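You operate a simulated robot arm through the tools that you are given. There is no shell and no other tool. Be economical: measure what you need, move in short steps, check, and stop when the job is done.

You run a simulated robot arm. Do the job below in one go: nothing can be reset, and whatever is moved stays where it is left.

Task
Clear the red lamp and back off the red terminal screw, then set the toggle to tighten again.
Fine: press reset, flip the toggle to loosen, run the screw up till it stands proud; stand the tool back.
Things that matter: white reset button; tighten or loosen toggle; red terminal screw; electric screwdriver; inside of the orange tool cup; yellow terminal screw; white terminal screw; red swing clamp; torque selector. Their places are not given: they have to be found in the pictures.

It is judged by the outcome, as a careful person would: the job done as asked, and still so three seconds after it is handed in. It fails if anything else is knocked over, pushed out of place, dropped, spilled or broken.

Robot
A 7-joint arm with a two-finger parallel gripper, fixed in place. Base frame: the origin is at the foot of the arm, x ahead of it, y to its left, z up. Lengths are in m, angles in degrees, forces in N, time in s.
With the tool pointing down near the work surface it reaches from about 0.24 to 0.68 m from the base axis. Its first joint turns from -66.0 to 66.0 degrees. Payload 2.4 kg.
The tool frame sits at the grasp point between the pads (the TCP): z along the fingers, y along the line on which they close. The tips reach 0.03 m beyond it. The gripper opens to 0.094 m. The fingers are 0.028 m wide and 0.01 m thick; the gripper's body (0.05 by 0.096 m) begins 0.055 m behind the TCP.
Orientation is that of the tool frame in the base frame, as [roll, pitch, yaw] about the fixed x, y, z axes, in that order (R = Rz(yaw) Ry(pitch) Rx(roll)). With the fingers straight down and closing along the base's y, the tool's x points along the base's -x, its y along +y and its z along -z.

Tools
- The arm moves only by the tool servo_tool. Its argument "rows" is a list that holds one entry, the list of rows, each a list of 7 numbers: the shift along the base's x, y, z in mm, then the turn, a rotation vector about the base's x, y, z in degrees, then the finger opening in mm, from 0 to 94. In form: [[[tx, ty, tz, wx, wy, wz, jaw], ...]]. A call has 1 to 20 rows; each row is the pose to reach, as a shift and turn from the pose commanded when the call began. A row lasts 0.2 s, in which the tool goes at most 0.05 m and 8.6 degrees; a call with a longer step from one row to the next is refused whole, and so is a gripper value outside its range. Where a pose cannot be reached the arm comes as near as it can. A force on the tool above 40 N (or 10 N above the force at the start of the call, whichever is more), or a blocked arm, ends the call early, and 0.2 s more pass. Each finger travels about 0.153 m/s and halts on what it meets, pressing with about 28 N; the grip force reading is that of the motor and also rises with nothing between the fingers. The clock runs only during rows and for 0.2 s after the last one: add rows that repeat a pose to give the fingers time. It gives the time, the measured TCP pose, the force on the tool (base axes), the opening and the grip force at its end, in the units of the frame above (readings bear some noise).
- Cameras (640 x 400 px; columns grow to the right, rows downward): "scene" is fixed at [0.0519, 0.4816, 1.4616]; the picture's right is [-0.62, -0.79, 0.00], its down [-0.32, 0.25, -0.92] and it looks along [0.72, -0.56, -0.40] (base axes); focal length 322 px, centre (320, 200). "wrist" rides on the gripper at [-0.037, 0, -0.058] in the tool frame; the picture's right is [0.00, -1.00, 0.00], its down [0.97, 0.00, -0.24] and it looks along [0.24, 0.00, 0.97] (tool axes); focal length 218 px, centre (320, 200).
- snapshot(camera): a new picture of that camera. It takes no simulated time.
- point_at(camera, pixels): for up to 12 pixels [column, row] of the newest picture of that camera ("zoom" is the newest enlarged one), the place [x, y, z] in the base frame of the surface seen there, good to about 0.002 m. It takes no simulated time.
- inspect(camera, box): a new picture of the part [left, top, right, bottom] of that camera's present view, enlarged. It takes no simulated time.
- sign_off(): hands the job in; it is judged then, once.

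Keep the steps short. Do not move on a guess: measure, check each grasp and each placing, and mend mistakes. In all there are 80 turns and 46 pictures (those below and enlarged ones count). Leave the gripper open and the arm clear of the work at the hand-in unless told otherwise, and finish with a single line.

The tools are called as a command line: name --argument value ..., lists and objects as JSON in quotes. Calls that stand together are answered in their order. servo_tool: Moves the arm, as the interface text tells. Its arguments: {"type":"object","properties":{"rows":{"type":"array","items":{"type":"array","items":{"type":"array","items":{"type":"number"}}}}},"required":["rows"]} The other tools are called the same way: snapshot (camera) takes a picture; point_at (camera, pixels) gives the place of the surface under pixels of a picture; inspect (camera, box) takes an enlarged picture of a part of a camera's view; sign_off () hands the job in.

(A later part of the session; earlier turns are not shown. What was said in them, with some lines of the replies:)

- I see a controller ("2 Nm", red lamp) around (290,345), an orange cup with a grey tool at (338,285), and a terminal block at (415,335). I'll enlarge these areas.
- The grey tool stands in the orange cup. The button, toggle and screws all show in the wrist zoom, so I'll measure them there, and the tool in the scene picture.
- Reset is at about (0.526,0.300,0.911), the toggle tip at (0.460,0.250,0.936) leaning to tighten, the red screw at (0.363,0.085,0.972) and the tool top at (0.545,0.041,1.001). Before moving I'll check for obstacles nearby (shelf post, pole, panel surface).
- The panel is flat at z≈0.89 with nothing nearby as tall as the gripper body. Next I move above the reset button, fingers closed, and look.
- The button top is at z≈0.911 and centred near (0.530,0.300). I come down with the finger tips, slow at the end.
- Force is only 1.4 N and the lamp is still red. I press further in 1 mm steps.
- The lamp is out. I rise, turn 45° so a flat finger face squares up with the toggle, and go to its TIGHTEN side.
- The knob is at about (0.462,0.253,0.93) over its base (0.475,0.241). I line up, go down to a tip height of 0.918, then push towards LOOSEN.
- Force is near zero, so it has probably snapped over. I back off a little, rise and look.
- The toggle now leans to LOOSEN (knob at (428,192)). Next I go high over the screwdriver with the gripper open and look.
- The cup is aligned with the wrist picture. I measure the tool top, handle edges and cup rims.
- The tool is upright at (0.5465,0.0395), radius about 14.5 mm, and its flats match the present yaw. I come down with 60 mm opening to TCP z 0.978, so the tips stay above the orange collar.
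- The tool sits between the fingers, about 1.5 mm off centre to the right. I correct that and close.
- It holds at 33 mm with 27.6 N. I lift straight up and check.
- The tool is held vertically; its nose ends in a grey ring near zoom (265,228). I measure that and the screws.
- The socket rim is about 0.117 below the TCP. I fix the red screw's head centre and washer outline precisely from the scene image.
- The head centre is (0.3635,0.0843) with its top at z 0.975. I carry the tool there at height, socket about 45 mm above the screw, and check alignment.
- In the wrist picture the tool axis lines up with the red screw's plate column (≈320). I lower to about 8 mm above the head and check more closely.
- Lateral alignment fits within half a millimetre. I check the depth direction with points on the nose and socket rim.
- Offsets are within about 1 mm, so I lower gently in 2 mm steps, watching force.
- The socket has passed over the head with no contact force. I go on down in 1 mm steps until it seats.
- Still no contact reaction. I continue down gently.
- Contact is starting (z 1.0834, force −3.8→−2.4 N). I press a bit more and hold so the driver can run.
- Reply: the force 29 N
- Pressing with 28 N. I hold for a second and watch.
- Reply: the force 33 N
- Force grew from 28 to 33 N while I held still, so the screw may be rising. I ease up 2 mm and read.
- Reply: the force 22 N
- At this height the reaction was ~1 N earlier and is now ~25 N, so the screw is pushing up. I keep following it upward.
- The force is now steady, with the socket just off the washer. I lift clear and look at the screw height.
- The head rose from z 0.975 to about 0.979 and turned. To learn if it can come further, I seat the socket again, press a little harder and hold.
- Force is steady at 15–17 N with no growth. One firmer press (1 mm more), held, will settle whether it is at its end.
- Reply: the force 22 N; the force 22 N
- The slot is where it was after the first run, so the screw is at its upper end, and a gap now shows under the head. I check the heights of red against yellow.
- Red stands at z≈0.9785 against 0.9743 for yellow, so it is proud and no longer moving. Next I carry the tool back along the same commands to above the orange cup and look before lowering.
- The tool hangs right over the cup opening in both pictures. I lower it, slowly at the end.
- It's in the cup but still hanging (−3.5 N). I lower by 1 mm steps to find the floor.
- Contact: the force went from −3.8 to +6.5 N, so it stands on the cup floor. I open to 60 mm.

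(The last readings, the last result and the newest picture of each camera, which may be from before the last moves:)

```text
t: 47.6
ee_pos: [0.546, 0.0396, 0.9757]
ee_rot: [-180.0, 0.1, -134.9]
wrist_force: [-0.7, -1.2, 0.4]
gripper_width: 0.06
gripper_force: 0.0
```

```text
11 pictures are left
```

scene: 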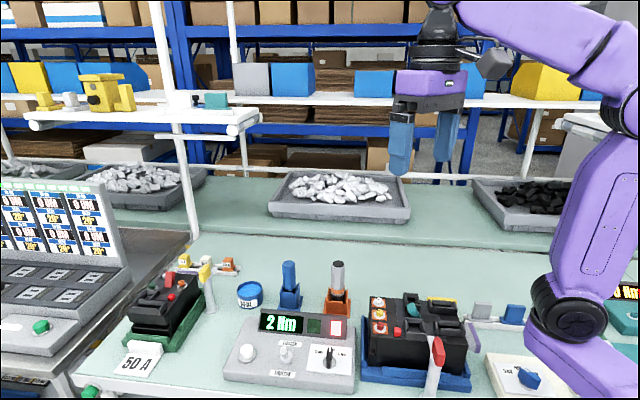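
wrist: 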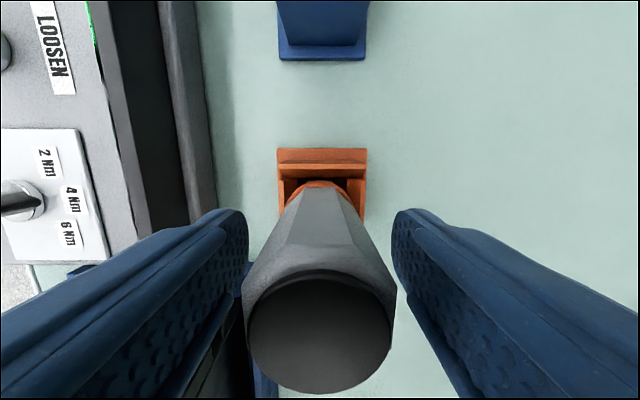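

The tool stands free. I rise straight up, close the fingers, and go above the LOOSEN side of the toggle.

servo_tool --rows '[[[0, 0, 30, 0, 0, 0, 60], [0, 0, 70, 0, 0, 0, 60], [0, 0, 110, 0, 0, 0, 60], [0, 0, 140, 0, 0, 0, 40], [-10, 40, 140, 0, 0, 0, 20], [-20, 85, 140, 0, 0, 0, 0], [-30, 130, 140, 0, 0, 0, 0], [-38, 168, 125, 0, 0, 0, 0], [-38, 168, 95, 0, 0, 0, 0], [-38, 168, 75, 0, 0, 0, 0], [-38, 168, 75, 0, 0, 0, 0]]]'

snapshot --camera "wrist"

snapshot --camera "scene"

```text
t: 50.0
ee_pos: [0.5083, 0.2079, 1.0524]
ee_rot: [180.0, -0.1, -135.0]
wrist_force: [-1.0, -0.3, -0.4]
gripper_width: 0.0002
gripper_force: 28.0
```

```text
10 pictures are left
```

wrist: 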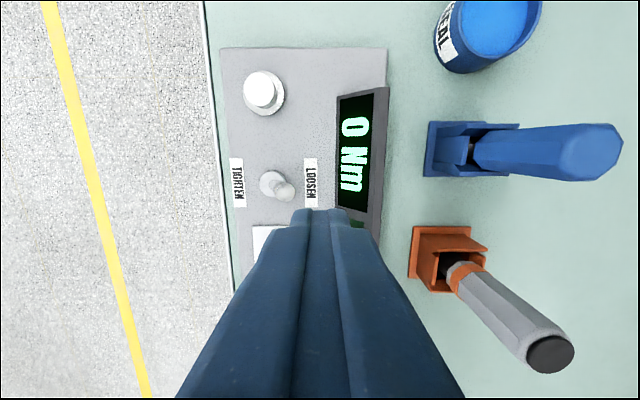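

```text
9 pictures are left
```

scene: 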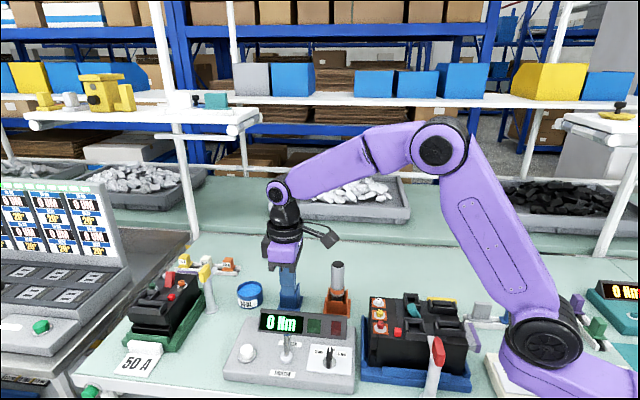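

point_at --camera "wrist" --pixels '[[286, 190], [291, 193], [270, 182], [310, 160], [340, 150], [336, 110], [360, 150], [387, 150], [338, 203]]'

```text
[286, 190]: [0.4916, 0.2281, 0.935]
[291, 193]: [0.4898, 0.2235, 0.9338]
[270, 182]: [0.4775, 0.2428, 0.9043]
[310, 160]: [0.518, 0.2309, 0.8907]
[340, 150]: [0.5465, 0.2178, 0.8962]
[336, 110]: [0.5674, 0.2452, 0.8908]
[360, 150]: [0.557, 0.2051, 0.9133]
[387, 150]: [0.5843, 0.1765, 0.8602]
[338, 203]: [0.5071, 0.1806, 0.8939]
```

The knob is at (0.490,0.227) and the display's low edge lies 66 mm from the toggle base, so the finger fits between (37–57 mm). I go down and push towards TIGHTEN, then back off and rise.

servo_tool --rows '[[[0, 0, -40, 0, 0, 0, 0], [0, 0, -80, 0, 0, 0, 0], [0, 0, -95, 0, 0, 0, 0], [0, 0, -103, 0, 0, 0, 0], [-5, 5, -103, 0, 0, 0, 0], [-9, 9, -103, 0, 0, 0, 0], [-13, 13, -103, 0, 0, 0, 0], [-17, 17, -103, 0, 0, 0, 0], [-21, 21, -103, 0, 0, 0, 0], [-25, 25, -103, 0, 0, 0, 0], [-28, 28, -103, 0, 0, 0, 0], [-31, 31, -103, 0, 0, 0, 0], [-31, 31, -103, 0, 0, 0, 0]]]'

servo_tool --rows '[[[8, -8, 0, 0, 0, 0, 0], [20, -20, 0, 0, 0, 0, 0], [29, -29, 10, 0, 0, 0, 0], [31, -31, 50, 0, 0, 0, 20], [31, -31, 95, 0, 0, 0, 40], [31, -31, 130, 0, 0, 0, 60], [-10, -31, 160, 0, 0, 0, 80], [-50, -31, 170, 0, 0, 0, 94], [-90, -31, 180, 0, 0, 0, 94], [-90, -31, 180, 0, 0, 0, 94]]]'

inspect --camera "scene" --box '[215, 250, 415, 390]'

```text
t: 52.8
ee_pos: [0.4796, 0.2372, 0.9474]
ee_rot: [179.9, 0.0, -135.1]
wrist_force: [5.3, -5.4, -2.1]
gripper_width: 0.0001
gripper_force: 27.9
```

```text
refused: row 7 steps farther than a row can; nothing moved
```

```text
2.86 times, centred on (315, 320) of scene
```

zoom: 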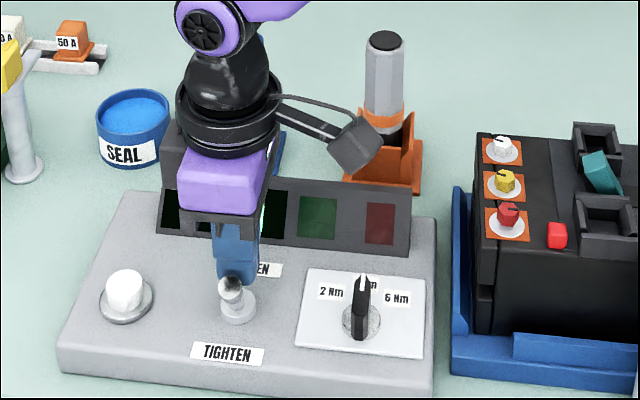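

The finger still feels about 7.5 N, so the toggle may not be fully over. I push 5 mm further, then back off and rise.

servo_tool --rows '[[[-2, 2, 0, 0, 0, 0, 0], [-4, 4, 0, 0, 0, 0, 0], [-4, 4, 0, 0, 0, 0, 0]]]'

servo_tool --rows '[[[12, -12, 0, 0, 0, 0, 0], [24, -24, 0, 0, 0, 0, 0], [33, -33, 10, 0, 0, 0, 0], [33, -33, 50, 0, 0, 0, 20], [33, -33, 95, 0, 0, 0, 40], [33, -33, 130, 0, 0, 0, 60], [0, -33, 155, 0, 0, 0, 80], [-35, -33, 170, 0, 0, 0, 94], [-75, -33, 180, 0, 0, 0, 94], [-75, -33, 180, 0, 0, 0, 94]]]'

inspect --camera "scene" --box '[215, 250, 415, 390]'

```text
t: 53.6
ee_pos: [0.4779, 0.2369, 0.9486]
ee_rot: [-179.8, 0.2, -135.3]
wrist_force: [24.1, -23.6, -0.9]
gripper_width: 0.0
gripper_force: 27.9
```

```text
t: 55.8
ee_pos: [0.3975, 0.2097, 1.1279]
ee_rot: [179.9, 0.1, -135.0]
wrist_force: [0.0, 0.2, 0.0]
gripper_width: 0.094
gripper_force: 0.1
```

```text
2.86 times, centred on (315, 320) of scene
```

zoom: 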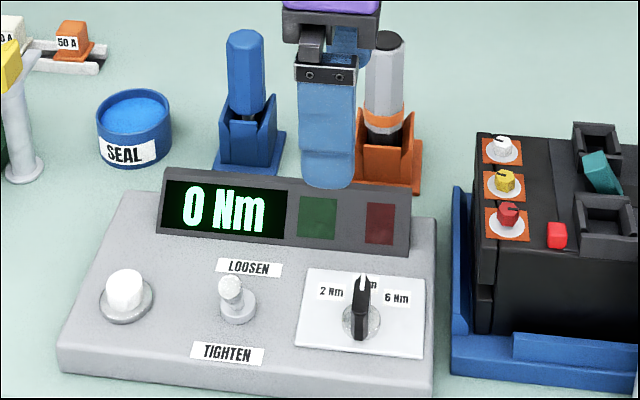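

The toggle again leans to TIGHTEN as at the start, the lamp is out, the red screw is proud, and the tool stands in its cup. I raise the arm clear and take a last look.

servo_tool --rows '[[[-10, -20, 40, 0, 0, 0, 94], [-20, -40, 80, 0, 0, 0, 94], [-30, -60, 120, 0, 0, 0, 94], [-40, -70, 160, 0, 0, 0, 94], [-40, -70, 160, 0, 0, 0, 94]]]'

snapshot --camera "wrist"

inspect --camera "scene" --box '[215, 240, 475, 400]'

```text
t: 57.0
ee_pos: [0.3577, 0.1417, 1.2898]
ee_rot: [180.0, 0.1, -135.1]
wrist_force: [0.1, 0.3, 0.5]
gripper_width: 0.094
gripper_force: 0.0
```

```text
6 pictures are left
```

wrist: 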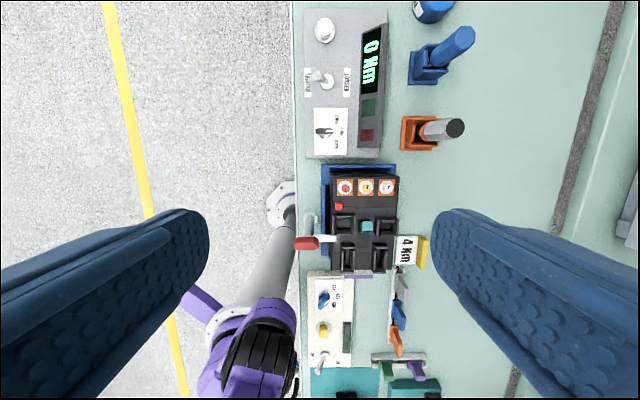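

```text
2.46 times, centred on (345, 320) of scene
```

zoom: 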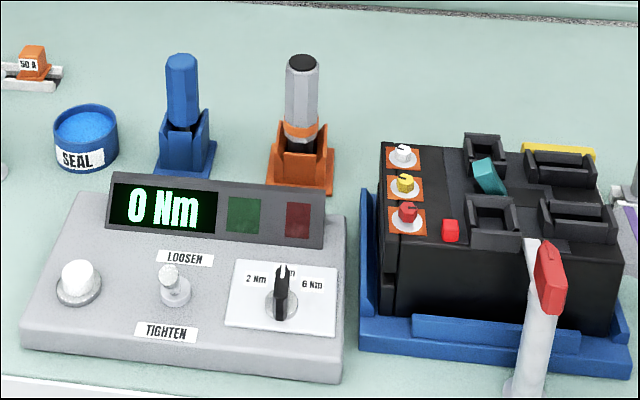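

Everything is in place and the arm is clear with the gripper open, so I hand in.

sign_off

```text
The job is handed in.
```

Job handed in: red lamp cleared, red terminal screw backed out about 4 mm so it stands proud, screwdriver back in the orange cup, and toggle set to TIGHTEN.
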